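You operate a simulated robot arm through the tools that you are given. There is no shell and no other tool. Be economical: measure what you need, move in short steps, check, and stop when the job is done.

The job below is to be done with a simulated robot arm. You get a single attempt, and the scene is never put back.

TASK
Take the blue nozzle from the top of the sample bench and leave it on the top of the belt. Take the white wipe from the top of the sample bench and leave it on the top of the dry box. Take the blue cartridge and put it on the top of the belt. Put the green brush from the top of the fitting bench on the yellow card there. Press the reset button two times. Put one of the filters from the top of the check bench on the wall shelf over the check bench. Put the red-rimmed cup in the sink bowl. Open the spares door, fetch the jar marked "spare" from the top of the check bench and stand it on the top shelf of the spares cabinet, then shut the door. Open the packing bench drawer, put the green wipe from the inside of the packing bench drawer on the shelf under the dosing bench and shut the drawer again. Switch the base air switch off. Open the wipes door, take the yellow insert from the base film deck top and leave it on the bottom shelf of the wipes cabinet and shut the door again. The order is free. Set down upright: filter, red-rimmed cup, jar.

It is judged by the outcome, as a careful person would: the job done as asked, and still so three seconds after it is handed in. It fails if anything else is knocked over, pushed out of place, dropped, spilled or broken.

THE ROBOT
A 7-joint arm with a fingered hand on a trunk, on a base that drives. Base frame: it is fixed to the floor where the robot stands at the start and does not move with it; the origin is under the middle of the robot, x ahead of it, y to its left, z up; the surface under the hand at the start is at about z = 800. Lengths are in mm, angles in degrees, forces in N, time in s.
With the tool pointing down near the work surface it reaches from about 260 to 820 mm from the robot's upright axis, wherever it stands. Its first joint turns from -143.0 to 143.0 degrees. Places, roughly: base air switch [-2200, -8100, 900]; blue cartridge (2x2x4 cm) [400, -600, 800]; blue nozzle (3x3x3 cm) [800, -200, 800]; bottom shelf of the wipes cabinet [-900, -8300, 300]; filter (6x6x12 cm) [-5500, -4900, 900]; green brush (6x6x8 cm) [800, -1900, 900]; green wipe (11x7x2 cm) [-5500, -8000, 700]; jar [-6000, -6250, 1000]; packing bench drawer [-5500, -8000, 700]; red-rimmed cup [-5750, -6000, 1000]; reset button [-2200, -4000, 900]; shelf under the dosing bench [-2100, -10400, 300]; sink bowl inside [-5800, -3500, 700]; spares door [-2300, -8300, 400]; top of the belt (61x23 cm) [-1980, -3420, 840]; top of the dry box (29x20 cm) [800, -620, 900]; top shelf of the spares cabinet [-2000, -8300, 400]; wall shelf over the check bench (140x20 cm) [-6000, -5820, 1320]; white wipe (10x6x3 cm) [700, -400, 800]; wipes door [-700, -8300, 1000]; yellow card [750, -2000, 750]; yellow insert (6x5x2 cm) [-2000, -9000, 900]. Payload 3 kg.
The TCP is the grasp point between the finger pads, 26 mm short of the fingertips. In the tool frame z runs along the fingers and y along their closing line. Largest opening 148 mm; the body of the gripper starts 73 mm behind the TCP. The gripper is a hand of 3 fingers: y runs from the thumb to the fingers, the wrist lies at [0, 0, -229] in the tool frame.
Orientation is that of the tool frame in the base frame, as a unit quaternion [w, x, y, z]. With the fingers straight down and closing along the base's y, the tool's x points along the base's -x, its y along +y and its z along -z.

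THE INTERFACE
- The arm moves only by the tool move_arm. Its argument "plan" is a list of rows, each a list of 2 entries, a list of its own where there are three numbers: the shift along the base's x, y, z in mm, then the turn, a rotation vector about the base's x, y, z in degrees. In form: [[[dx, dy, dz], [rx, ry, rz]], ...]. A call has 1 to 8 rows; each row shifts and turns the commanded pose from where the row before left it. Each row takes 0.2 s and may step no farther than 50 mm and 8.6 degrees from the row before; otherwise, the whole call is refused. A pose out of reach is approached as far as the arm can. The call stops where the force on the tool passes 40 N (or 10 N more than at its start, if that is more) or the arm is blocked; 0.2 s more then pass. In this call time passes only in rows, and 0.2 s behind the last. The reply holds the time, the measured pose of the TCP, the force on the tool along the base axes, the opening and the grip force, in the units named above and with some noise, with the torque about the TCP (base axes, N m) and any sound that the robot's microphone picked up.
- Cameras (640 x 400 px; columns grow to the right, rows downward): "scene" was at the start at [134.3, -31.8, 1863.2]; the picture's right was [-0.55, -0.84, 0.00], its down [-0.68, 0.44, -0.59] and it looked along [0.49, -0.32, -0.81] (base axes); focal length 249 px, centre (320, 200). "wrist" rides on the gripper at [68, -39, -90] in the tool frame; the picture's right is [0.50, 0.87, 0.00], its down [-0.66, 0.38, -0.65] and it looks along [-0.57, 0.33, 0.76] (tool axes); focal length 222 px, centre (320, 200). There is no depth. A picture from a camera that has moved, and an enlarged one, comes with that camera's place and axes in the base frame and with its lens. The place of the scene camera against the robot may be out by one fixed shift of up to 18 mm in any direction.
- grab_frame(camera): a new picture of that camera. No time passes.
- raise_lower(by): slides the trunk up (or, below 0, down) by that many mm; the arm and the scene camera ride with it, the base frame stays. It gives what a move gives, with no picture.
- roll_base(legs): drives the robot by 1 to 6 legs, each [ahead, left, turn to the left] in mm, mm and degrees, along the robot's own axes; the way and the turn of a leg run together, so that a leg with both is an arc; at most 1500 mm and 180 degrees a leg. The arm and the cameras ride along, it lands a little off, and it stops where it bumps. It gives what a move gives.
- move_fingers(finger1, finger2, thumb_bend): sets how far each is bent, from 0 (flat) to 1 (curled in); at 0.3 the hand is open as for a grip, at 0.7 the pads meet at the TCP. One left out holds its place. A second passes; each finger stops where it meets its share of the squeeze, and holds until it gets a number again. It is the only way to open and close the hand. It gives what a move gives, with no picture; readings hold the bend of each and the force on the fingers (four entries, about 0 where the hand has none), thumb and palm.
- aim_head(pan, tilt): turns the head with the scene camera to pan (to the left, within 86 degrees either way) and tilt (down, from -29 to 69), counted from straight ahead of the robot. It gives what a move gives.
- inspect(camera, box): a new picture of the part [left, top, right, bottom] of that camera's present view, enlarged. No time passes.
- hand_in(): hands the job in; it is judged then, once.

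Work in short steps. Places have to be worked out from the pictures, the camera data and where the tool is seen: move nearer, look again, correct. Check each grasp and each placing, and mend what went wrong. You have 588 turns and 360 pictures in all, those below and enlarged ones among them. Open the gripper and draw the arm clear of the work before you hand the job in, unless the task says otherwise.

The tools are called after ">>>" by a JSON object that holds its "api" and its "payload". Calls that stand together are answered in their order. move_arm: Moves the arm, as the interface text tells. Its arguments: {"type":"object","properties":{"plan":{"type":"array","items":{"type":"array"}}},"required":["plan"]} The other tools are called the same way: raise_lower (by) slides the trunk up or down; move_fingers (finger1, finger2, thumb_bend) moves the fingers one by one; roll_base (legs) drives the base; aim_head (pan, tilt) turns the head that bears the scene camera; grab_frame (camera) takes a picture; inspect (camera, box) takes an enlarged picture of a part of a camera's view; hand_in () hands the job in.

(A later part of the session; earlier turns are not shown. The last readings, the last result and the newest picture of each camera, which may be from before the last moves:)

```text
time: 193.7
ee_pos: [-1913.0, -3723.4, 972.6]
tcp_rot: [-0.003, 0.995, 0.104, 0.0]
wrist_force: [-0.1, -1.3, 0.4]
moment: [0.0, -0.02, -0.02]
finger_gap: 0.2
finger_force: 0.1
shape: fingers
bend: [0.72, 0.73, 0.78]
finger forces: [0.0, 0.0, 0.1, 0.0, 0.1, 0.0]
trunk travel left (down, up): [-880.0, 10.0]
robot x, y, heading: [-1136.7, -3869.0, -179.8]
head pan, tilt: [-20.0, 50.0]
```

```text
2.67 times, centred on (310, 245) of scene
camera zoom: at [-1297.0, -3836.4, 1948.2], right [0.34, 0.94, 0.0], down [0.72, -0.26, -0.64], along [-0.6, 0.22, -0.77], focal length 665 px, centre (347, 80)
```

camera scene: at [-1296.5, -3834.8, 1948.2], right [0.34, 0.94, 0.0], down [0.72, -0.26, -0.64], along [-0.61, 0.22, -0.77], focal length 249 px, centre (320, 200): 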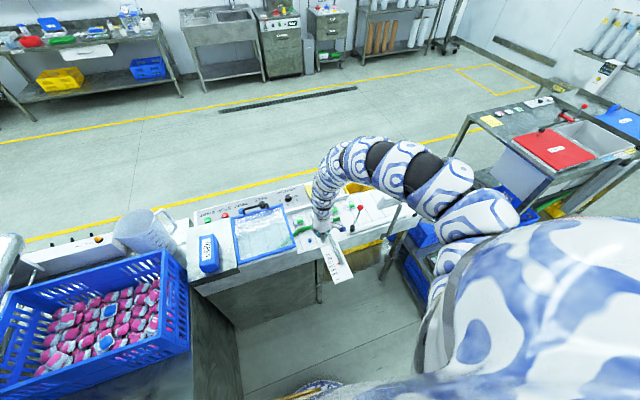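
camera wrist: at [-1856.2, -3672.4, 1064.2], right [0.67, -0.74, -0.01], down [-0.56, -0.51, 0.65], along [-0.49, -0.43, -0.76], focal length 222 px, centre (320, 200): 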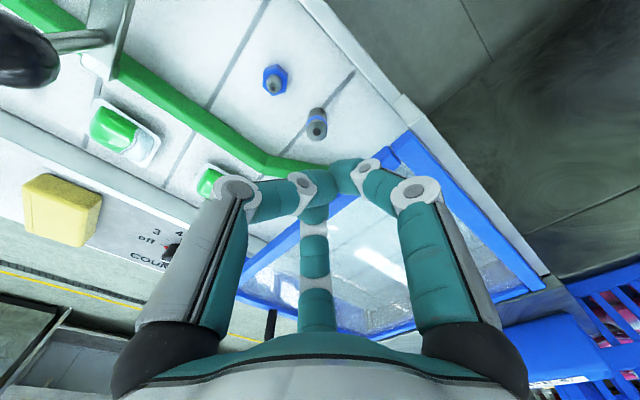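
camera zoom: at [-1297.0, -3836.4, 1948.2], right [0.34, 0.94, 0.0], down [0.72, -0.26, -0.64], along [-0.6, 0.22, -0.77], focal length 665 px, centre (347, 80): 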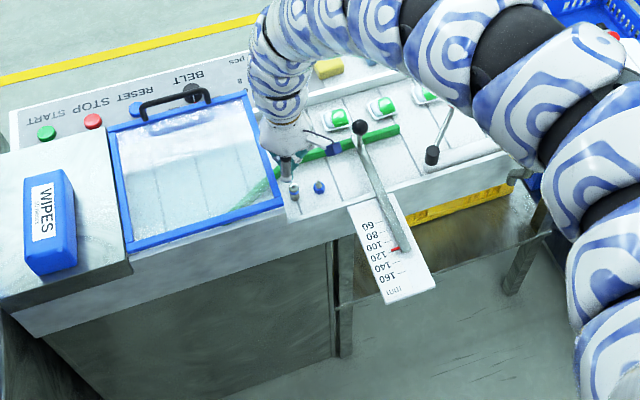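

The cartridge stands upright on the belt; fine. Now head for the far wall: back away, strafe around the wash cart and cross the floor.

>>> {"api": "roll_base", "payload": {"legs": [[-370, 0, 0], [0, -1500, 0], [0, -1500, 0], [0, -550, 0]]}}

>>> {"api": "aim_head", "payload": {"pan": 0, "tilt": 20}}

>>> {"api": "grab_frame", "payload": {"camera": "scene"}}

```text
time: 213.0
ee_pos: [-1625.4, -191.3, 972.9]
tcp_rot: [-0.004, 0.992, 0.126, -0.001]
wrist_force: [-0.2, 0.5, -0.4]
moment: [0.0, -0.01, 0.0]
finger_gap: 0.1
finger_force: 0.1
shape: fingers
bend: [0.72, 0.73, 0.78]
finger forces: [0.0, 0.0, 0.0, 0.1, 0.1, 0.1]
trunk travel left (down, up): [-880.0, 10.0]
robot x, y, heading: [-840.1, -303.6, -177.3]
head pan, tilt: [-20.0, 50.0]
```

```text
time: 213.9
ee_pos: [-1625.3, -191.2, 974.5]
tcp_rot: [-0.004, 0.992, 0.126, -0.001]
wrist_force: [0.0, 0.3, 0.4]
moment: [0.0, 0.02, -0.01]
finger_gap: 0.0
finger_force: 0.0
shape: fingers
bend: [0.72, 0.73, 0.78]
finger forces: [0.1, 0.1, 0.0, 0.0, 0.0, 0.1]
trunk travel left (down, up): [-880.0, 10.0]
robot x, y, heading: [-841.2, -302.9, -177.4]
head pan, tilt: [0.0, 20.0]
```

```text
272 pictures are left
camera scene: at [-1022.6, -302.7, 1993.7], right [-0.05, 1.0, 0.0], down [0.34, 0.02, -0.94], along [-0.94, -0.04, -0.34], focal length 249 px, centre (320, 200)
```

scene: 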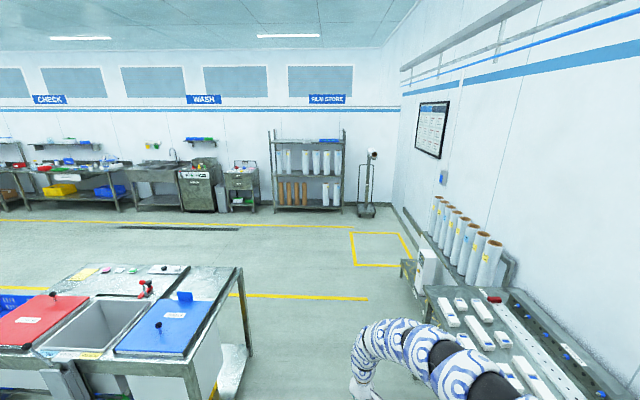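

Passage between cart (y≈-960) and the film bench (y≈200) is clear. Straighten, shift left 80, cross the floor.

>>> {"api": "roll_base", "payload": {"legs": [[0, 0, -2.6], [0, 80, 0], [1500, 0, 0], [1500, 0, 0], [600, 0, 0]]}}

>>> {"api": "aim_head", "payload": {"pan": 40, "tilt": 20}}

>>> {"api": "grab_frame", "payload": {"camera": "scene"}}

```text
time: 232.5
ee_pos: [-5240.8, -232.8, 973.1]
tcp_rot: [-0.003, 0.995, 0.1, 0.0]
wrist_force: [0.0, 0.0, 0.2]
moment: [-0.02, 0.0, -0.01]
finger_gap: 0.1
finger_force: 0.0
shape: fingers
bend: [0.72, 0.73, 0.78]
finger forces: [0.0, 0.0, 0.1, 0.0, 0.0, 0.0]
trunk travel left (down, up): [-880.0, 10.0]
robot x, y, heading: [-4464.1, -384.5, 179.5]
head pan, tilt: [0.0, 20.0]
```

```text
time: 233.6
ee_pos: [-5240.0, -232.5, 974.1]
tcp_rot: [-0.004, 0.995, 0.1, -0.001]
wrist_force: [0.3, 0.3, -0.2]
moment: [-0.02, 0.01, -0.04]
finger_gap: 0.2
finger_force: 0.0
shape: fingers
bend: [0.72, 0.73, 0.78]
finger forces: [0.0, 0.0, 0.0, 0.0, 0.0, 0.0]
trunk travel left (down, up): [-880.0, 10.0]
robot x, y, heading: [-4458.9, -388.1, 179.5]
head pan, tilt: [40.0, 20.0]
```

```text
271 pictures are left
camera scene: at [-4622.9, -436.5, 1993.8], right [-0.64, 0.77, 0.0], down [0.26, 0.22, -0.94], along [-0.72, -0.6, -0.34], focal length 249 px, centre (320, 200)
```

scene: 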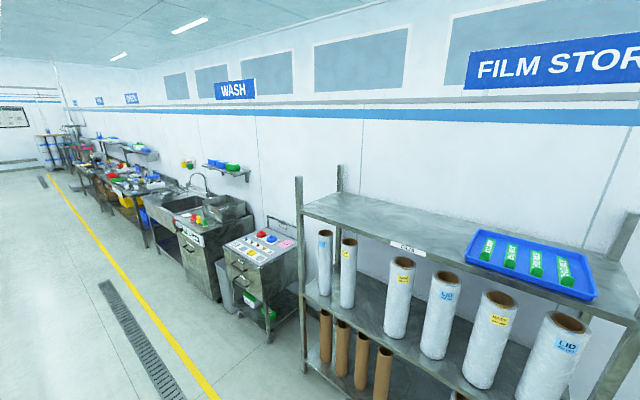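

Benches' fronts lie around x≈-5450. Back off 250 for safety and strafe left along the wall to the check bench.

>>> {"api": "roll_base", "payload": {"legs": [[-250, 0, 0], [0, 1500, 0], [0, 1500, 0], [0, 1400, 0]]}}

>>> {"api": "aim_head", "payload": {"pan": 0, "tilt": 25}}

>>> {"api": "grab_frame", "payload": {"camera": "scene"}}

```text
time: 256.3
ee_pos: [-5050.9, -4681.4, 974.7]
tcp_rot: [-0.003, 0.995, 0.103, -0.001]
wrist_force: [0.0, 0.1, -0.2]
moment: [0.07, -0.01, 0.02]
finger_gap: 0.0
finger_force: 0.0
shape: fingers
bend: [0.72, 0.73, 0.78]
finger forces: [0.0, 0.0, 0.0, 0.0, 0.0, 0.1]
trunk travel left (down, up): [-880.0, 10.0]
robot x, y, heading: [-4272.2, -4828.3, 179.7]
head pan, tilt: [40.0, 20.0]
```

```text
time: 257.3
ee_pos: [-5051.4, -4680.6, 973.9]
tcp_rot: [-0.004, 0.995, 0.103, -0.001]
wrist_force: [0.3, 0.2, 0.1]
moment: [-0.01, 0.01, 0.0]
finger_gap: 0.0
finger_force: 0.1
shape: fingers
bend: [0.72, 0.73, 0.78]
finger forces: [0.0, 0.0, 0.0, 0.0, 0.0, 0.0]
trunk travel left (down, up): [-880.0, 10.0]
robot x, y, heading: [-4275.0, -4829.2, 180.0]
head pan, tilt: [0.0, 25.0]
```

```text
270 pictures are left
camera scene: at [-4453.9, -4821.7, 1985.7], right [0.0, 1.0, 0.0], down [0.42, 0.0, -0.91], along [-0.91, 0.0, -0.42], focal length 249 px, centre (320, 200)
```

scene: 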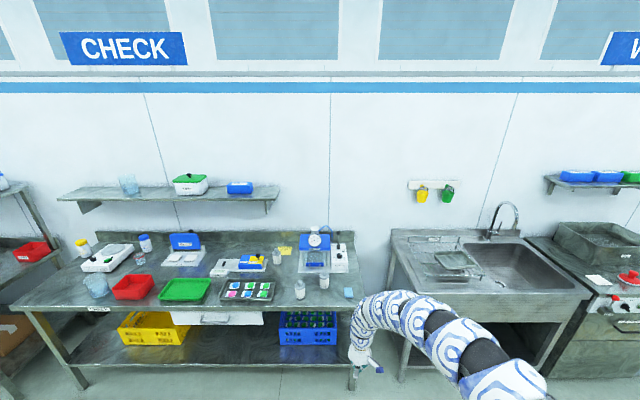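

>>> {"api": "inspect", "payload": {"camera": "scene", "box": [30, 160, 230, 310]}}

>>> {"api": "inspect", "payload": {"camera": "scene", "box": [200, 160, 400, 310]}}

>>> {"api": "inspect", "payload": {"camera": "scene", "box": [380, 180, 640, 320]}}

```text
2.67 times, centred on (130, 235) of scene
camera zoom: at [-4453.9, -4821.7, 1985.7], right [0.0, 1.0, 0.0], down [0.42, 0.0, -0.91], along [-0.91, 0.0, -0.42], focal length 665 px, centre (827, 107)
```

zoom: 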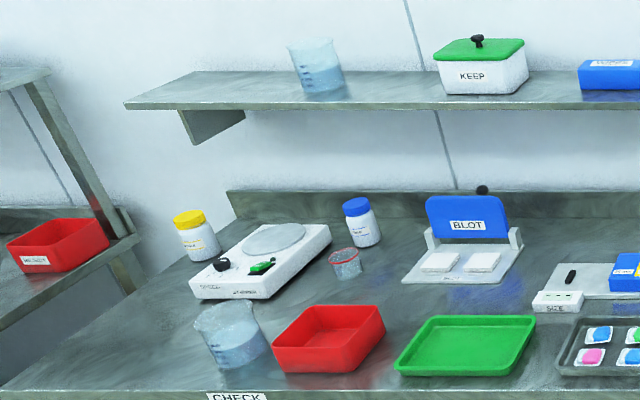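

```text
2.67 times, centred on (300, 235) of scene
camera zoom: at [-4453.9, -4821.7, 1985.7], right [0.0, 1.0, 0.0], down [0.42, 0.0, -0.91], along [-0.91, 0.0, -0.42], focal length 665 px, centre (373, 107)
```

zoom: 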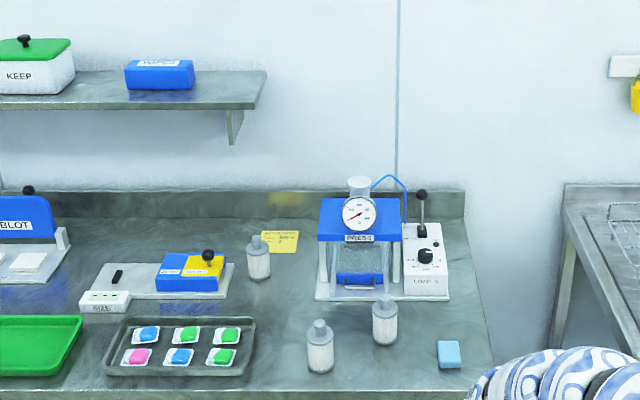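

```text
2.46 times, centred on (510, 250) of scene
camera zoom: at [-4453.9, -4821.7, 1985.7], right [0.0, 1.0, 0.0], down [0.42, 0.0, -0.91], along [-0.91, 0.0, -0.42], focal length 614 px, centre (-148, 77)
```

zoom: 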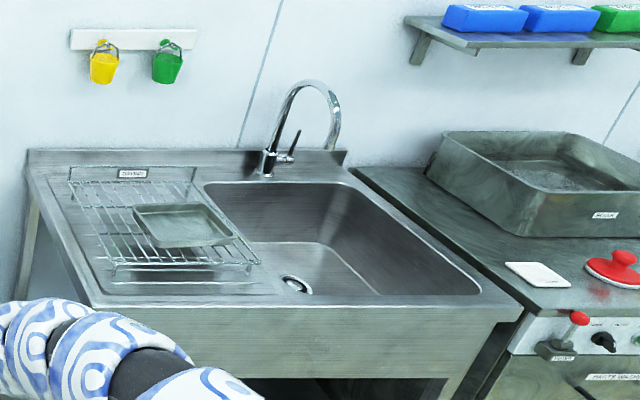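

I see three filters (right), cup with red rim, and two jars (yellow/blue caps). First test whether the arm reaches z≈1420 tool-down at this distance, for the shelf.

>>> {"api": "move_arm", "payload": {"plan": [[[0, 0, 50], [0, 0, 0]], [[0, 0, 50], [0, 0, 0]], [[0, 0, 50], [0, 0, 0]], [[0, 0, 50], [0, 0, 0]], [[0, 0, 50], [0, 0, 0]], [[0, 0, 50], [0, 0, 0]], [[0, 0, 50], [0, 0, 0]], [[0, 0, 50], [0, 0, 0]]]}}

>>> {"api": "grab_frame", "payload": {"camera": "scene"}}

```text
time: 259.1
ee_pos: [-5116.6, -4679.5, 1350.1]
tcp_rot: [-0.004, 0.995, 0.104, 0.0]
wrist_force: [0.7, 0.3, -0.1]
moment: [-0.04, -0.01, 0.0]
finger_gap: 0.2
finger_force: 0.0
shape: fingers
bend: [0.72, 0.73, 0.78]
finger forces: [0.1, 0.0, 0.0, 0.1, 0.1, 0.1]
out of reach, approached as far as the arm can: row 3, 4, 5, 6, 7
trunk travel left (down, up): [-880.0, 10.0]
robot x, y, heading: [-4271.6, -4828.2, -180.0]
head pan, tilt: [0.0, 25.0]
```

```text
266 pictures are left
camera scene: at [-4452.9, -4820.9, 1985.8], right [0.0, 1.0, 0.0], down [0.42, 0.0, -0.91], along [-0.91, 0.0, -0.42], focal length 249 px, centre (320, 200)
```

scene: 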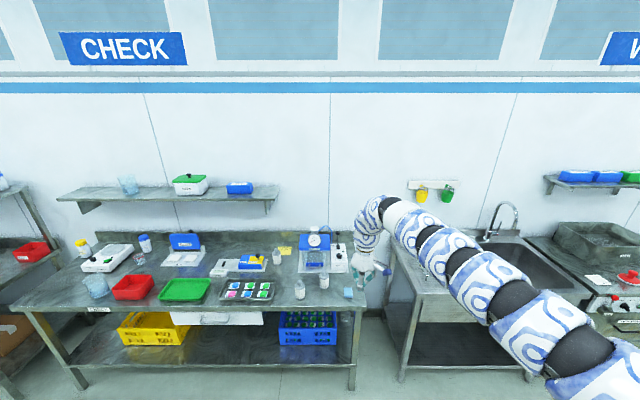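

High poses work at ~850 mm out. Drive so that the hand is over the front filter (≈(-5537,-4938)), then look down.

>>> {"api": "roll_base", "payload": {"legs": [[0, 260, 0], [400, 0, 0]]}}

>>> {"api": "move_fingers", "payload": {"finger1": 0.3, "finger2": 0.3, "thumb_bend": 0.3}}

>>> {"api": "grab_frame", "payload": {"camera": "wrist"}}

>>> {"api": "grab_frame", "payload": {"camera": "scene"}}

```text
time: 263.1
ee_pos: [-5519.5, -4943.8, 1348.6]
tcp_rot: [-0.004, 0.995, 0.103, 0.001]
wrist_force: [0.0, 0.3, 0.1]
moment: [0.01, 0.0, 0.0]
finger_gap: 0.0
finger_force: 0.1
shape: fingers
bend: [0.72, 0.73, 0.78]
finger forces: [0.0, 0.0, 0.0, 0.0, 0.1, 0.0]
trunk travel left (down, up): [-880.0, 10.0]
robot x, y, heading: [-4676.7, -5091.4, -179.9]
head pan, tilt: [0.0, 25.0]
```

```text
time: 264.1
ee_pos: [-5517.6, -4943.0, 1348.0]
tcp_rot: [-0.004, 0.995, 0.104, 0.001]
wrist_force: [-0.5, 0.6, 0.3]
moment: [-0.02, -0.01, -0.03]
finger_gap: 126.4
finger_force: 0.1
shape: fingers
bend: [0.3, 0.3, 0.3]
finger forces: [0.0, 0.0, 0.0, 0.0, 0.1, 0.0]
trunk travel left (down, up): [-880.0, 10.0]
robot x, y, heading: [-4673.0, -5092.1, -179.9]
head pan, tilt: [0.0, 25.0]
```

```text
265 pictures are left
camera wrist: at [-5460.1, -4892.0, 1439.1], right [0.67, -0.74, 0.0], down [-0.56, -0.51, 0.65], along [-0.49, -0.43, -0.76], focal length 222 px, centre (320, 200)
```

wrist: 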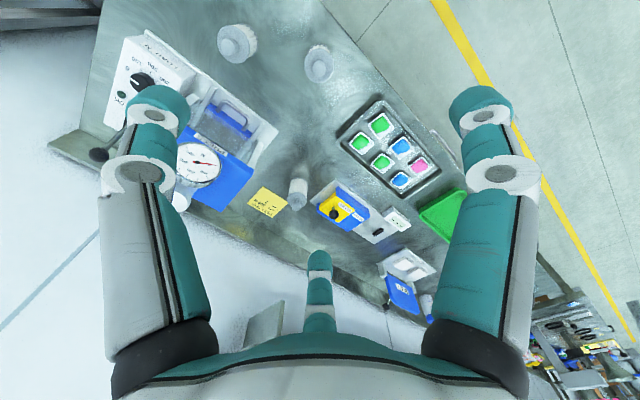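

```text
264 pictures are left
camera scene: at [-4853.6, -5082.9, 1985.7], right [0.0, 1.0, 0.0], down [0.42, 0.0, -0.91], along [-0.91, 0.0, -0.42], focal length 249 px, centre (320, 200)
```

scene: 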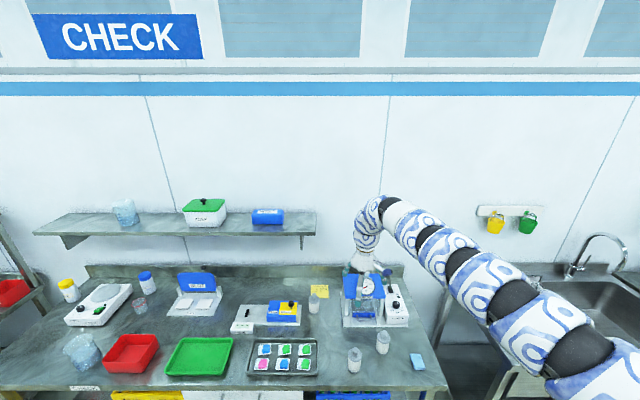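

Front-left filter at about (-5532,-4945). Lower the hand over it.

>>> {"api": "move_arm", "payload": {"plan": [[[-5, 0, -45], [0, 0, 0]], [[-5, 0, -45], [0, 0, 0]], [[0, 0, -45], [0, 0, 0]], [[0, 0, -45], [0, 0, 0]], [[0, 0, -45], [0, 0, 0]], [[0, 0, -45], [0, 0, 0]]]}}

>>> {"api": "grab_frame", "payload": {"camera": "wrist"}}

```text
time: 265.5
ee_pos: [-5526.7, -4942.0, 1075.8]
tcp_rot: [-0.004, 0.995, 0.104, 0.001]
wrist_force: [-1.0, -0.4, 1.6]
moment: [0.01, -0.04, -0.01]
finger_gap: 126.9
finger_force: 0.1
shape: fingers
bend: [0.3, 0.3, 0.3]
finger forces: [0.0, 0.1, 0.0, 0.0, 0.0, 0.0]
trunk travel left (down, up): [-880.0, 10.0]
robot x, y, heading: [-4671.8, -5090.0, -180.0]
head pan, tilt: [0.0, 25.0]
```

```text
263 pictures are left
camera wrist: at [-5468.3, -4890.5, 1167.4], right [0.67, -0.74, -0.01], down [-0.56, -0.51, 0.65], along [-0.49, -0.43, -0.76], focal length 222 px, centre (320, 200)
```

wrist: 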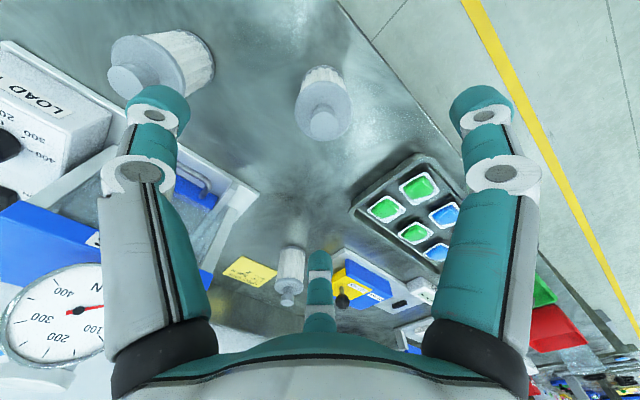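

Filter centred at (-5526,-4943). Drive 70 ahead and compensate with the arm, then descend.

>>> {"api": "roll_base", "payload": {"legs": [[70, 0, 0]]}}

>>> {"api": "move_arm", "payload": {"plan": [[[36, 0, -15], [0, 0, 0]], [[36, 0, -15], [0, 0, 0]], [[0, 0, -30], [0, 0, 0]]]}}

>>> {"api": "grab_frame", "payload": {"camera": "wrist"}}

```text
time: 266.5
ee_pos: [-5597.0, -4942.7, 1076.0]
tcp_rot: [-0.003, 0.995, 0.103, 0.0]
wrist_force: [-1.2, 0.3, -0.3]
moment: [-0.02, -0.06, -0.02]
finger_gap: 126.5
finger_force: 0.1
shape: fingers
bend: [0.3, 0.3, 0.3]
finger forces: [0.0, 0.0, 0.0, 0.0, 0.0, 0.1]
trunk travel left (down, up): [-880.0, 10.0]
robot x, y, heading: [-4743.9, -5090.3, -180.0]
head pan, tilt: [0.0, 25.0]
```

```text
time: 267.3
ee_pos: [-5524.2, -4941.1, 1015.1]
tcp_rot: [-0.004, 0.995, 0.104, 0.001]
wrist_force: [1.0, 0.0, 0.3]
moment: [-0.01, -0.02, -0.01]
finger_gap: 126.8
finger_force: 0.1
shape: fingers
bend: [0.3, 0.3, 0.3]
finger forces: [0.0, 0.0, 0.0, 0.0, 0.0, 0.0]
trunk travel left (down, up): [-880.0, 10.0]
robot x, y, heading: [-4746.2, -5094.8, -180.0]
head pan, tilt: [0.0, 25.0]
```

```text
262 pictures are left
camera wrist: at [-5465.4, -4890.0, 1106.4], right [0.67, -0.74, 0.0], down [-0.56, -0.51, 0.65], along [-0.49, -0.43, -0.76], focal length 222 px, centre (320, 200)
```

wrist: 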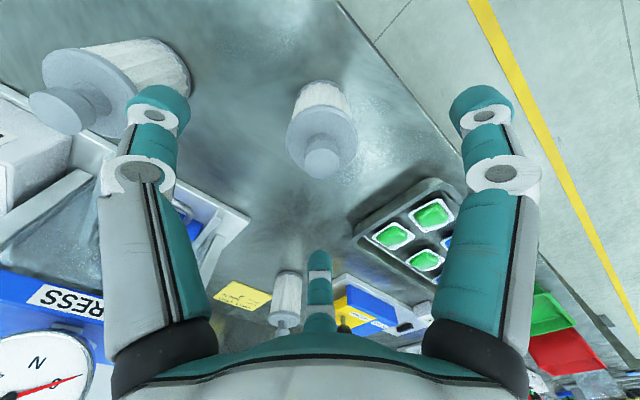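

Aligned. Descend to grasp height.

>>> {"api": "move_arm", "payload": {"plan": [[[-2, -3, -40], [0, 0, 0]], [[0, 0, -40], [0, 0, 0]], [[0, 0, -25], [0, 0, 0]]]}}

>>> {"api": "grab_frame", "payload": {"camera": "wrist"}}

```text
time: 268.1
ee_pos: [-5526.9, -4945.6, 909.1]
tcp_rot: [-0.004, 0.995, 0.103, 0.001]
wrist_force: [0.5, -0.4, 0.8]
moment: [-0.01, 0.0, 0.0]
finger_gap: 126.8
finger_force: 0.1
shape: fingers
bend: [0.3, 0.3, 0.3]
finger forces: [0.1, 0.0, 0.0, 0.1, 0.1, 0.1]
trunk travel left (down, up): [-880.0, 10.0]
robot x, y, heading: [-4745.1, -5092.0, -180.0]
head pan, tilt: [0.0, 25.0]
```

```text
261 pictures are left
camera wrist: at [-5468.7, -4894.1, 1000.4], right [0.67, -0.74, 0.0], down [-0.57, -0.51, 0.65], along [-0.49, -0.43, -0.76], focal length 222 px, centre (320, 200)
```

wrist: 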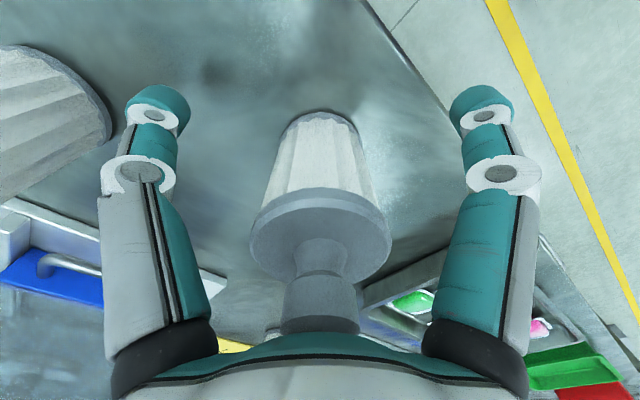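

Filter is between the fingers. Close.

>>> {"api": "move_fingers", "payload": {"finger1": 0.65, "finger2": 0.65, "thumb_bend": 0.65}}

>>> {"api": "move_arm", "payload": {"plan": [[[0, 0, 20], [0, 0, 0]], [[0, 0, 30], [0, 0, 0]]]}}

>>> {"api": "grab_frame", "payload": {"camera": "wrist"}}

```text
time: 269.1
ee_pos: [-5526.5, -4946.0, 909.4]
tcp_rot: [-0.004, 0.995, 0.104, 0.0]
wrist_force: [-0.5, -0.2, -1.1]
moment: [0.03, -0.02, 0.02]
finger_gap: 44.9
finger_force: 13.5
shape: fingers
bend: [0.55, 0.55, 0.58]
finger forces: [8.9, 8.1, 0.0, 0.0, 10.3, 0.0]
trunk travel left (down, up): [-880.0, 10.0]
robot x, y, heading: [-4746.5, -5087.4, -180.0]
head pan, tilt: [0.0, 25.0]
```

```text
time: 269.7
ee_pos: [-5525.2, -4946.9, 960.6]
tcp_rot: [-0.004, 0.995, 0.104, 0.002]
wrist_force: [0.8, 0.1, 1.0]
moment: [-0.01, -0.01, -0.01]
finger_gap: 44.9
finger_force: 13.8
shape: fingers
bend: [0.55, 0.55, 0.58]
finger forces: [8.7, 8.1, 0.0, 0.0, 10.3, 0.0]
trunk travel left (down, up): [-880.0, 10.0]
robot x, y, heading: [-4748.6, -5091.8, -180.4]
head pan, tilt: [0.0, 25.0]
```

```text
260 pictures are left
camera wrist: at [-5468.0, -4894.5, 1052.3], right [0.67, -0.74, 0.0], down [-0.56, -0.51, 0.65], along [-0.48, -0.43, -0.76], focal length 222 px, centre (320, 200)
```

wrist: 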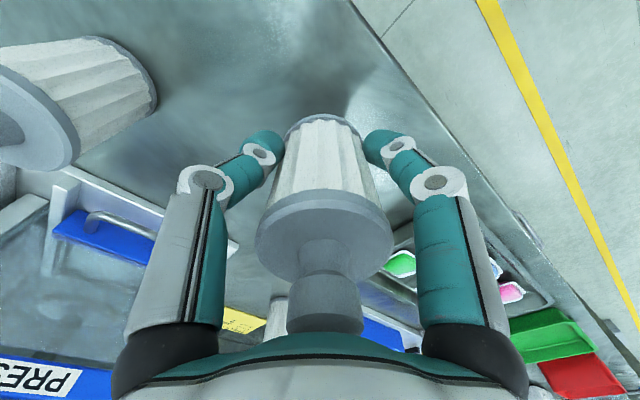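

Held upright. Raise to shelf height.

>>> {"api": "move_arm", "payload": {"plan": [[[-8, 0, 48], [0, 0, 0]], [[-8, 0, 48], [0, 0, 0]], [[-8, 0, 48], [0, 0, 0]], [[-8, 0, 48], [0, 0, 0]], [[-8, 0, 48], [0, 0, 0]], [[-8, 0, 48], [0, 0, 0]], [[-8, 0, 48], [0, 0, 0]], [[-8, 0, 48], [0, 0, 0]]]}}

>>> {"api": "move_arm", "payload": {"plan": [[[-8, 0, 48], [0, 0, 0]], [[-8, 0, 48], [0, 0, 0]]]}}

>>> {"api": "grab_frame", "payload": {"camera": "scene"}}

>>> {"api": "grab_frame", "payload": {"camera": "wrist"}}

```text
time: 271.5
ee_pos: [-5599.1, -4945.0, 1345.9]
tcp_rot: [-0.004, 0.995, 0.104, 0.0]
wrist_force: [-0.1, 0.3, -0.7]
moment: [-0.03, -0.01, 0.02]
finger_gap: 44.5
finger_force: 13.7
shape: fingers
bend: [0.55, 0.55, 0.58]
finger forces: [8.5, 8.2, 0.0, 0.0, 10.1, 0.1]
out of reach, approached as far as the arm can: row 6
trunk travel left (down, up): [-880.0, 10.0]
robot x, y, heading: [-4741.0, -5089.0, -180.1]
head pan, tilt: [0.0, 25.0]
```

```text
time: 272.1
ee_pos: [-5613.8, -4945.5, 1440.6]
tcp_rot: [-0.003, 0.995, 0.103, 0.002]
wrist_force: [0.1, 1.0, -0.7]
moment: [0.0, 0.01, -0.01]
finger_gap: 44.1
finger_force: 13.4
shape: fingers
bend: [0.55, 0.55, 0.58]
finger forces: [8.4, 8.2, 0.0, 0.0, 10.0, 0.0]
trunk travel left (down, up): [-880.0, 10.0]
robot x, y, heading: [-4746.0, -5090.9, -180.0]
head pan, tilt: [0.0, 25.0]
```

```text
259 pictures are left
camera scene: at [-4924.8, -5083.7, 1985.7], right [0.0, 1.0, 0.0], down [0.42, 0.0, -0.91], along [-0.91, 0.0, -0.42], focal length 249 px, centre (320, 200)
```

scene: 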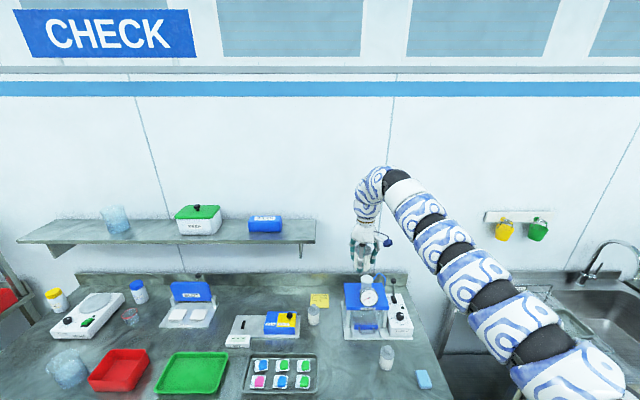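

```text
258 pictures are left
camera wrist: at [-5555.3, -4894.0, 1531.8], right [0.67, -0.75, 0.0], down [-0.57, -0.51, 0.65], along [-0.49, -0.43, -0.76], focal length 222 px, centre (320, 200)
```

wrist: 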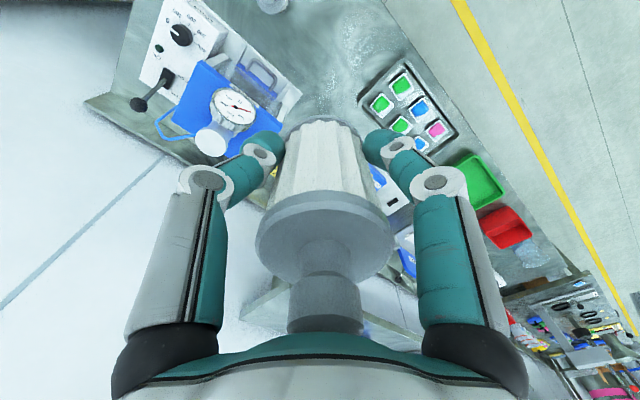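

Free spot on the shelf's right end: target (-6000,-5180). Drive left 235 and ahead 300.

>>> {"api": "roll_base", "payload": {"legs": [[0, 235, 0], [300, 0, 0]]}}

>>> {"api": "grab_frame", "payload": {"camera": "wrist"}}

>>> {"api": "grab_frame", "payload": {"camera": "scene"}}

```text
time: 275.5
ee_pos: [-5910.0, -5186.3, 1439.9]
tcp_rot: [-0.005, 0.995, 0.104, 0.001]
wrist_force: [0.2, -0.3, -0.7]
moment: [0.0, -0.01, -0.01]
finger_gap: 44.4
finger_force: 12.9
shape: fingers
bend: [0.55, 0.55, 0.58]
finger forces: [8.4, 8.2, 0.1, 0.1, 10.0, 0.0]
trunk travel left (down, up): [-880.0, 10.0]
robot x, y, heading: [-5044.2, -5329.5, -179.7]
head pan, tilt: [0.0, 25.0]
```

```text
257 pictures are left
camera wrist: at [-5852.4, -5134.3, 1530.9], right [0.67, -0.74, 0.0], down [-0.56, -0.51, 0.65], along [-0.49, -0.43, -0.76], focal length 222 px, centre (320, 200)
```

wrist: 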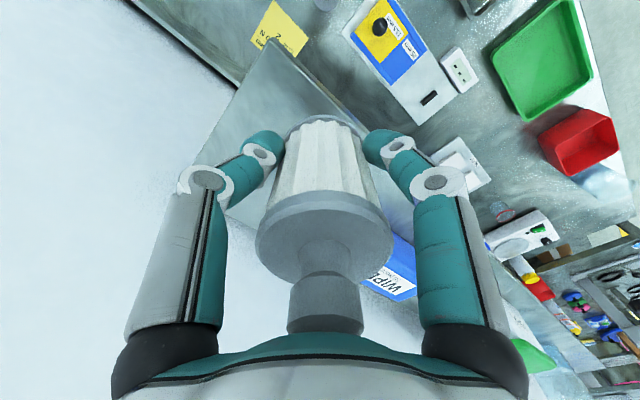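

```text
256 pictures are left
camera scene: at [-5221.6, -5322.0, 1985.6], right [0.0, 1.0, 0.0], down [0.42, 0.0, -0.91], along [-0.91, 0.0, -0.42], focal length 249 px, centre (320, 200)
```

scene: 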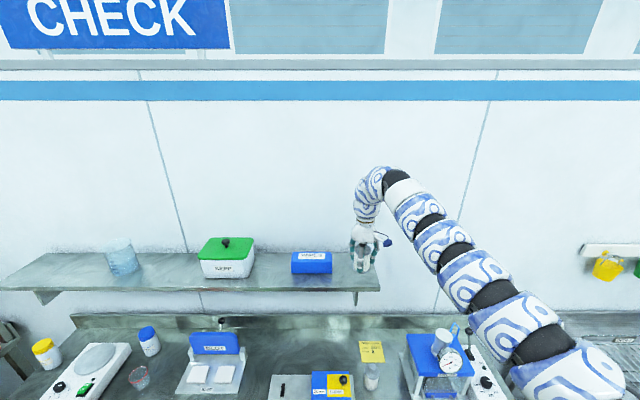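

Shelf front edge x≈-5892, right end y≈-5117. Move in 75 and lower gently.

>>> {"api": "move_arm", "payload": {"plan": [[[-38, 0, 0], [0, 0, 0]], [[-37, 0, 0], [0, 0, 0]], [[0, 0, -20], [0, 0, 0]], [[0, 0, -15], [0, 0, 0]], [[0, 0, -6], [0, 0, 0]], [[0, 0, -4], [0, 0, 0]], [[0, 0, -4], [0, 0, 0]]]}}

>>> {"api": "grab_frame", "payload": {"camera": "scene"}}

```text
time: 277.1
ee_pos: [-5985.6, -5186.1, 1391.3]
tcp_rot: [-0.004, 0.995, 0.104, 0.0]
wrist_force: [-0.1, 0.0, -1.1]
moment: [0.01, 0.05, 0.02]
finger_gap: 44.4
finger_force: 13.9
shape: fingers
bend: [0.55, 0.55, 0.59]
finger forces: [8.7, 8.5, 0.1, 0.1, 10.3, 0.0]
trunk travel left (down, up): [-880.0, 10.0]
robot x, y, heading: [-5041.2, -5335.8, -179.9]
head pan, tilt: [0.0, 25.0]
```

```text
255 pictures are left
camera scene: at [-5220.5, -5323.1, 1985.7], right [0.0, 1.0, 0.0], down [0.42, 0.0, -0.91], along [-0.91, 0.0, -0.42], focal length 249 px, centre (320, 200)
```

scene: 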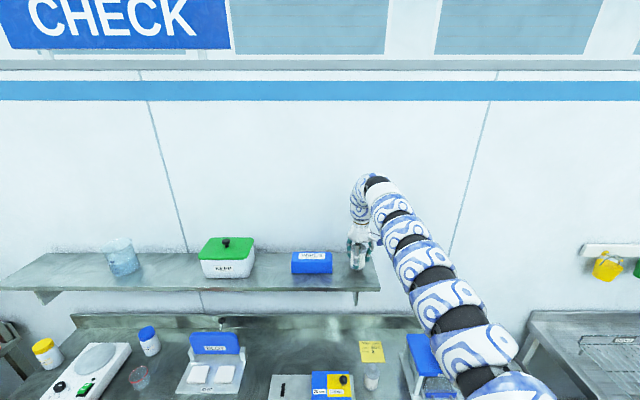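

Continue lowering in small steps to contact.

>>> {"api": "move_arm", "payload": {"plan": [[[0, 0, -3], [0, 0, 0]], [[0, 0, -3], [0, 0, 0]], [[0, 0, -3], [0, 0, 0]]]}}

>>> {"api": "inspect", "payload": {"camera": "scene", "box": [270, 200, 430, 320]}}

```text
time: 277.9
ee_pos: [-5984.6, -5184.7, 1382.7]
tcp_rot: [-0.003, 0.995, 0.104, 0.0]
wrist_force: [0.3, -0.6, -0.8]
moment: [0.0, 0.0, -0.01]
finger_gap: 44.2
finger_force: 13.6
shape: fingers
bend: [0.55, 0.55, 0.59]
finger forces: [8.7, 8.4, 0.0, 0.0, 10.3, 0.1]
trunk travel left (down, up): [-880.0, 10.0]
robot x, y, heading: [-5039.7, -5329.9, -179.5]
head pan, tilt: [0.0, 25.0]
```

```text
3.33 times, centred on (350, 260) of scene
camera zoom: at [-5220.5, -5321.9, 1985.7], right [0.0, 1.0, 0.0], down [0.42, 0.0, -0.91], along [-0.91, 0.0, -0.42], focal length 831 px, centre (220, 0)
```

zoom: 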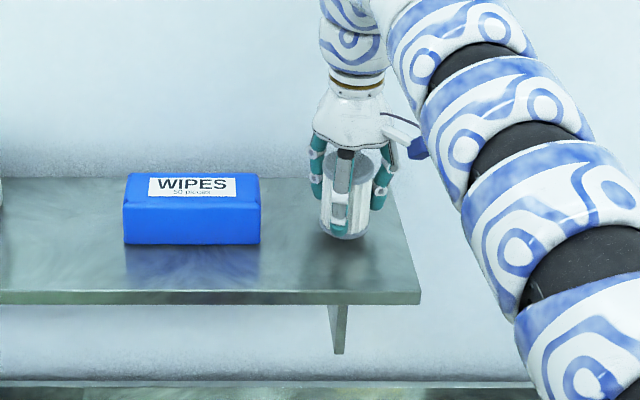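

Nearly down; step until force appears.

>>> {"api": "move_arm", "payload": {"plan": [[[0, 0, -3], [0, 0, 0]], [[0, 0, -3], [0, 0, 0]]]}}

>>> {"api": "move_arm", "payload": {"plan": [[[0, 0, -2], [0, 0, 0]], [[0, 0, -2], [0, 0, 0]]]}}

```text
time: 278.5
ee_pos: [-5982.9, -5184.5, 1376.5]
tcp_rot: [-0.004, 0.995, 0.104, 0.001]
wrist_force: [0.4, 0.7, -1.5]
moment: [-0.02, 0.02, -0.01]
finger_gap: 44.1
finger_force: 13.9
shape: fingers
bend: [0.55, 0.55, 0.59]
finger forces: [8.7, 8.3, 0.0, 0.1, 10.4, 0.0]
trunk travel left (down, up): [-880.0, 10.0]
robot x, y, heading: [-5037.8, -5330.4, -179.9]
head pan, tilt: [0.0, 25.0]
```

```text
time: 279.1
ee_pos: [-5984.5, -5187.4, 1373.1]
tcp_rot: [-0.003, 0.994, 0.105, 0.0]
wrist_force: [-0.7, 0.6, -1.1]
moment: [-0.03, -0.01, 0.0]
finger_gap: 44.5
finger_force: 13.6
shape: fingers
bend: [0.55, 0.55, 0.59]
finger forces: [8.6, 8.4, 0.0, 0.0, 10.3, 0.0]
trunk travel left (down, up): [-880.0, 10.0]
robot x, y, heading: [-5037.8, -5330.7, -179.8]
head pan, tilt: [0.0, 25.0]
```

>>> {"api": "move_arm", "payload": {"plan": [[[0, 0, -3], [0, 0, 0]], [[0, 0, -3], [0, 0, 0]], [[0, 0, -2], [0, 0, 0]]]}}

>>> {"api": "inspect", "payload": {"camera": "scene", "box": [310, 220, 400, 300]}}

```text
time: 279.9
ee_pos: [-5983.5, -5185.9, 1368.2]
tcp_rot: [-0.004, 0.995, 0.104, -0.002]
wrist_force: [-3.6, 0.1, 24.8]
moment: [0.04, 0.08, 0.05]
finger_gap: 43.8
finger_force: 16.8
shape: fingers
bend: [0.55, 0.55, 0.59]
finger forces: [9.7, 10.4, 0.0, 0.1, 13.2, 0.0]
trunk travel left (down, up): [-880.0, 10.0]
robot x, y, heading: [-5038.3, -5328.5, -179.8]
head pan, tilt: [0.0, 25.0]
```

```text
5.00 times, centred on (355, 260) of scene
camera zoom: at [-5217.3, -5322.4, 1986.4], right [0.0, 1.0, 0.0], down [0.42, 0.0, -0.91], along [-0.91, 0.0, -0.42], focal length 1247 px, centre (145, -100)
```

zoom: 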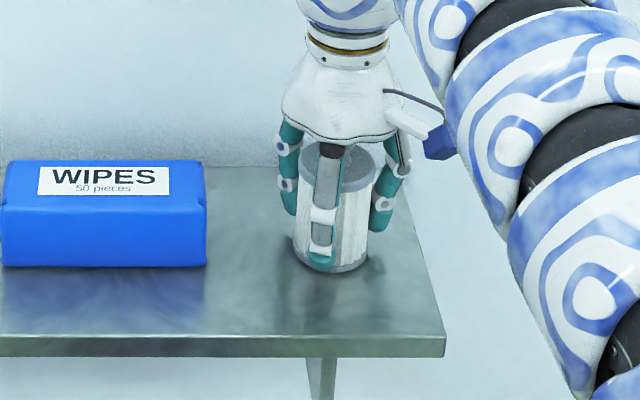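

Contact (25 N). Ease up 2 mm, open, and lift clear.

>>> {"api": "move_arm", "payload": {"plan": [[[0, 0, 2], [0, 0, 0]]]}}

>>> {"api": "move_fingers", "payload": {"finger1": 0.4, "finger2": 0.4, "thumb_bend": 0.4}}

>>> {"api": "inspect", "payload": {"camera": "scene", "box": [310, 220, 400, 300]}}

```text
time: 280.3
ee_pos: [-5983.1, -5185.9, 1367.6]
tcp_rot: [-0.003, 0.995, 0.104, -0.002]
wrist_force: [-4.9, 0.4, 20.8]
moment: [0.02, 0.14, 0.05]
finger_gap: 44.0
finger_force: 16.2
shape: fingers
bend: [0.55, 0.55, 0.59]
finger forces: [8.9, 10.6, 0.1, 0.0, 13.1, 0.0]
trunk travel left (down, up): [-880.0, 10.0]
robot x, y, heading: [-5044.4, -5331.2, -180.0]
head pan, tilt: [0.0, 25.0]
```

```text
time: 281.3
ee_pos: [-5984.1, -5185.3, 1365.9]
tcp_rot: [-0.003, 0.994, 0.105, 0.001]
wrist_force: [-0.2, 0.1, 0.1]
moment: [0.0, 0.01, 0.01]
finger_gap: 94.8
finger_force: 0.2
shape: fingers
bend: [0.4, 0.4, 0.4]
finger forces: [0.1, 0.0, 0.0, 0.0, 0.1, 0.0]
trunk travel left (down, up): [-880.0, 10.0]
robot x, y, heading: [-5041.2, -5329.8, -179.7]
head pan, tilt: [0.0, 25.0]
```

```text
5.00 times, centred on (355, 260) of scene
camera zoom: at [-5220.1, -5322.1, 1985.7], right [0.0, 1.0, 0.0], down [0.42, 0.0, -0.91], along [-0.91, 0.0, -0.42], focal length 1247 px, centre (145, -100)
```

zoom: 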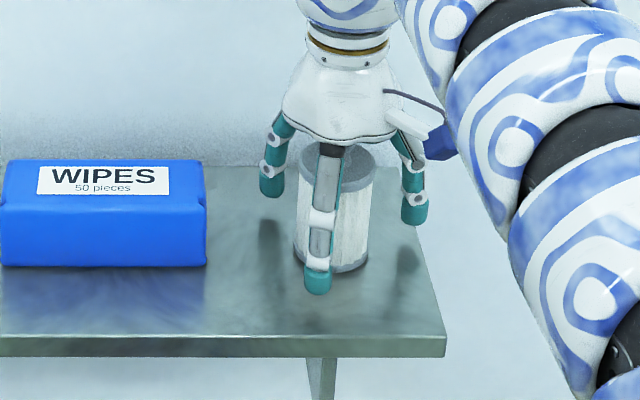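

Filter stands upright. Lift the hand straight up and drive back.

>>> {"api": "move_arm", "payload": {"plan": [[[0, 0, 30], [0, 0, 0]], [[0, 0, 40], [0, 0, 0]], [[0, 0, 40], [0, 0, 0]], [[0, 0, 30], [0, 0, 0]]]}}

>>> {"api": "inspect", "payload": {"camera": "scene", "box": [290, 180, 430, 300]}}

```text
time: 282.3
ee_pos: [-5979.8, -5187.3, 1495.4]
tcp_rot: [-0.003, 0.995, 0.105, 0.001]
wrist_force: [0.1, -0.7, -0.3]
moment: [-0.03, 0.01, 0.0]
finger_gap: 94.8
finger_force: 0.1
shape: fingers
bend: [0.4, 0.4, 0.4]
finger forces: [0.2, 0.0, 0.1, 0.0, 0.0, 0.0]
out of reach, approached as far as the arm can: row 4
trunk travel left (down, up): [-880.0, 10.0]
robot x, y, heading: [-5037.5, -5332.4, -180.1]
head pan, tilt: [0.0, 25.0]
```

```text
3.33 times, centred on (360, 240) of scene
camera zoom: at [-5220.0, -5320.3, 1985.7], right [0.0, 1.0, 0.0], down [0.42, 0.0, -0.91], along [-0.91, 0.0, -0.42], focal length 831 px, centre (187, 67)
```

zoom: 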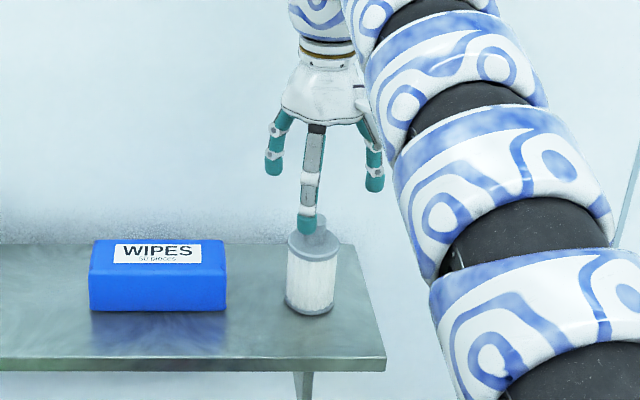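

Filter placed. Back off and strafe left toward the cup (≈(-5835,-6060)).

>>> {"api": "roll_base", "payload": {"legs": [[-330, 0, 0], [0, 850, 0]]}}

>>> {"api": "aim_head", "payload": {"pan": 0, "tilt": 40}}

>>> {"api": "grab_frame", "payload": {"camera": "scene"}}

>>> {"api": "inspect", "payload": {"camera": "scene", "box": [160, 130, 400, 280]}}

```text
time: 288.6
ee_pos: [-5637.8, -6052.3, 1494.7]
tcp_rot: [-0.003, 0.994, 0.109, 0.0]
wrist_force: [0.7, 0.1, -1.5]
moment: [0.01, -0.01, 0.02]
finger_gap: 94.9
finger_force: 0.1
shape: fingers
bend: [0.4, 0.4, 0.4]
finger forces: [0.0, 0.0, 0.0, 0.0, 0.1, 0.0]
trunk travel left (down, up): [-880.0, 10.0]
robot x, y, heading: [-4699.3, -6181.0, -179.4]
head pan, tilt: [0.0, 25.0]
```

```text
time: 289.4
ee_pos: [-5639.1, -6051.7, 1495.8]
tcp_rot: [-0.003, 0.994, 0.108, 0.0]
wrist_force: [0.0, -0.4, -0.6]
moment: [0.0, 0.0, 0.02]
finger_gap: 94.7
finger_force: 0.1
shape: fingers
bend: [0.4, 0.4, 0.4]
finger forces: [0.1, 0.1, 0.1, 0.0, 0.0, 0.0]
trunk travel left (down, up): [-880.0, 10.0]
robot x, y, heading: [-4694.7, -6183.9, -179.5]
head pan, tilt: [0.0, 40.0]
```

```text
250 pictures are left
camera scene: at [-4867.8, -6176.1, 1962.5], right [-0.01, 1.0, 0.0], down [0.64, 0.01, -0.77], along [-0.77, -0.01, -0.64], focal length 249 px, centre (320, 200)
```

scene: 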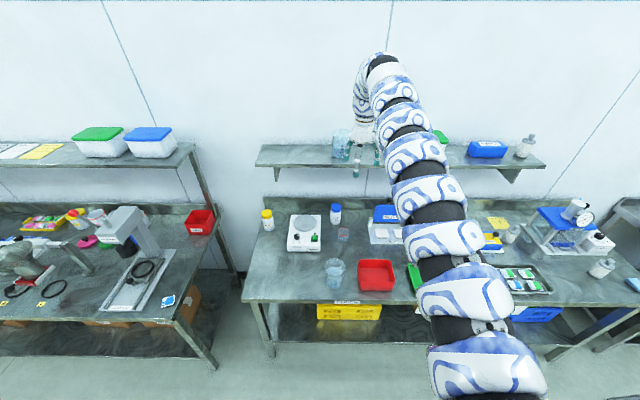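

```text
2.67 times, centred on (280, 205) of scene
camera zoom: at [-4867.8, -6176.1, 1962.5], right [-0.01, 1.0, 0.0], down [0.64, 0.01, -0.77], along [-0.77, -0.01, -0.64], focal length 665 px, centre (427, 187)
```

zoom: 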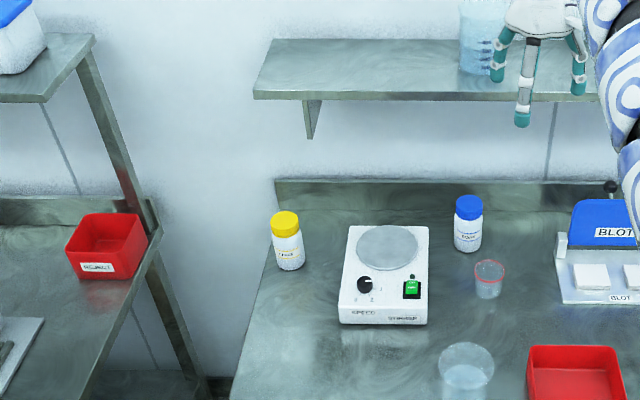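

Cup at ≈(-5834,-6056). Read the jar labels.

>>> {"api": "inspect", "payload": {"camera": "scene", "box": [250, 195, 360, 250]}}

>>> {"api": "inspect", "payload": {"camera": "scene", "box": [322, 200, 350, 218]}}

>>> {"api": "inspect", "payload": {"camera": "scene", "box": [255, 205, 283, 233]}}

```text
5.82 times, centred on (305, 222) of scene
camera zoom: at [-4867.8, -6176.1, 1962.5], right [-0.01, 1.0, 0.0], down [0.64, 0.01, -0.77], along [-0.77, -0.01, -0.64], focal length 1451 px, centre (407, 69)
```

zoom: 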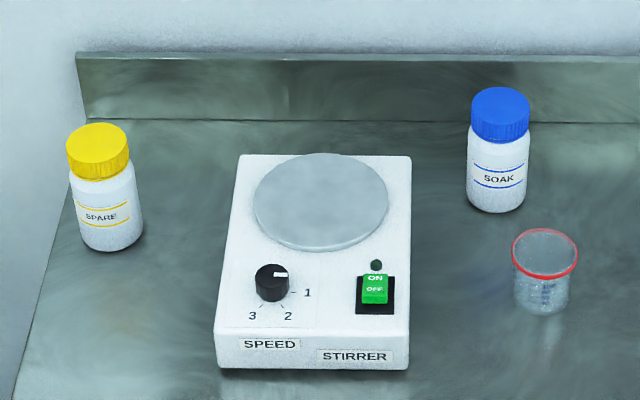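

```text
16.00 times, centred on (336, 209) of scene
camera zoom: at [-4867.8, -6176.1, 1962.5], right [-0.01, 1.0, 0.0], down [0.64, 0.01, -0.77], along [-0.77, -0.01, -0.64], focal length 3990 px, centre (64, 56)
```

zoom: 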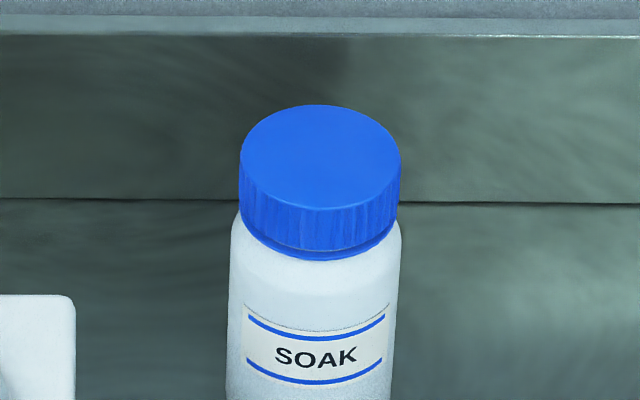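

```text
14.29 times, centred on (269, 219) of scene
camera zoom: at [-4867.8, -6176.1, 1962.5], right [-0.01, 1.0, 0.0], down [0.64, 0.01, -0.77], along [-0.77, -0.01, -0.64], focal length 3563 px, centre (1049, -71)
```

zoom: 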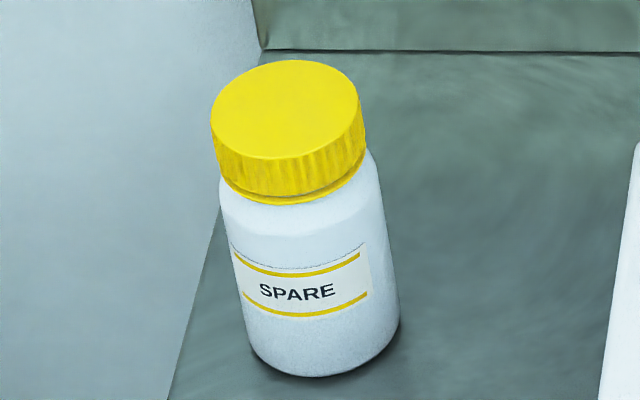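

Yellow cap = SPARE. For the cup I'll first lower the hand in front of the wall shelf (at x≈-5540) with a 15° tilt so the wrist stays clear of the shelf.

>>> {"api": "move_arm", "payload": {"plan": [[[12, 0, -45], [0, 0, 0]], [[12, 0, -45], [0, 0, 0]], [[12, 0, -45], [0, 0, 0]], [[12, 0, -45], [0, 0, 0]], [[12, 0, -45], [0, 5, 0]], [[12, 0, -45], [0, 5, 0]], [[12, 0, -45], [0, 5, 0]], [[12, 0, -40], [0, 0, 0]]]}}

>>> {"api": "grab_frame", "payload": {"camera": "wrist"}}

```text
time: 291.4
ee_pos: [-5635.9, -5991.3, 1326.6]
tcp_rot: [-0.11, 0.957, 0.115, -0.244]
wrist_force: [-0.3, 0.4, 0.8]
moment: [0.01, 0.02, -0.02]
finger_gap: 95.4
finger_force: 0.0
shape: fingers
bend: [0.4, 0.4, 0.4]
finger forces: [0.0, 0.0, 0.0, 0.0, 0.0, 0.2]
trunk travel left (down, up): [-880.0, 10.0]
robot x, y, heading: [-4692.7, -6183.3, -179.3]
head pan, tilt: [0.0, 40.0]
stopped in row 8: the arm was blocked; the commanded pose is now the measured one
```

```text
245 pictures are left
camera wrist: at [-5539.1, -5949.8, 1384.5], right [0.57, -0.69, -0.45], down [-0.18, -0.64, 0.75], along [-0.8, -0.35, -0.49], focal length 222 px, centre (320, 200)
```

wrist: 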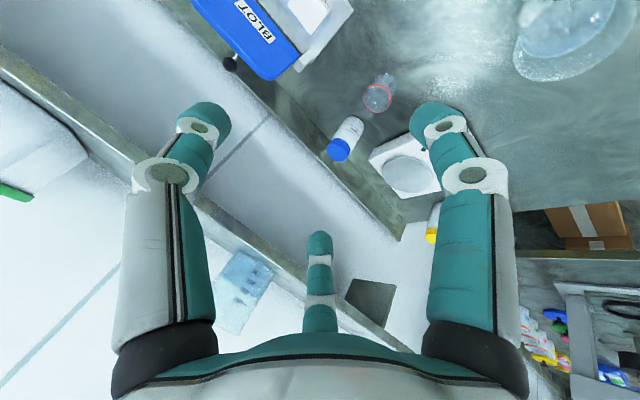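

Blocked in the last row; check the arm posture.

>>> {"api": "grab_frame", "payload": {"camera": "scene"}}

```text
244 pictures are left
camera scene: at [-4867.3, -6175.8, 1962.5], right [-0.01, 1.0, 0.0], down [0.64, 0.01, -0.77], along [-0.77, -0.01, -0.64], focal length 249 px, centre (320, 200)
```

scene: 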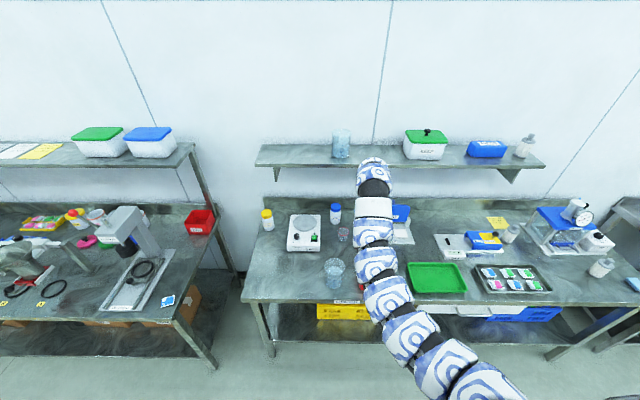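

The arm was simply overstretched. Level the tool toward 15° tilt while retracting a little, and lower with the trunk afterwards.

>>> {"api": "move_arm", "payload": {"plan": [[[20, -20, 0], [-4.2, -7.2, 1.1]], [[20, -20, 0], [-4.2, -7.2, 1.1]], [[15, -15, -10], [0, 0, 0]]]}}

>>> {"api": "grab_frame", "payload": {"camera": "scene"}}

```text
time: 292.2
ee_pos: [-5578.5, -6046.8, 1315.3]
tcp_rot: [-0.02, 0.983, 0.128, -0.131]
wrist_force: [-0.5, 0.1, -0.7]
moment: [0.0, 0.0, -0.02]
finger_gap: 95.1
finger_force: 0.0
shape: fingers
bend: [0.4, 0.4, 0.4]
finger forces: [0.0, 0.0, 0.0, 0.0, 0.0, 0.0]
trunk travel left (down, up): [-880.0, 10.0]
robot x, y, heading: [-4697.2, -6184.3, -179.5]
head pan, tilt: [0.0, 40.0]
```

```text
243 pictures are left
camera scene: at [-4866.8, -6177.4, 1962.5], right [-0.01, 1.0, 0.0], down [0.64, 0.01, -0.77], along [-0.77, -0.01, -0.64], focal length 249 px, centre (320, 200)
```

scene: 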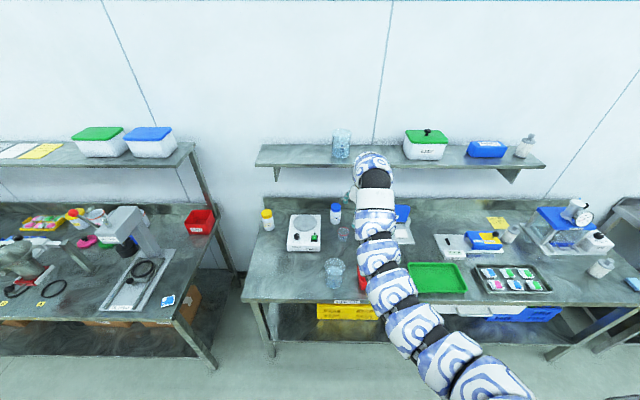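

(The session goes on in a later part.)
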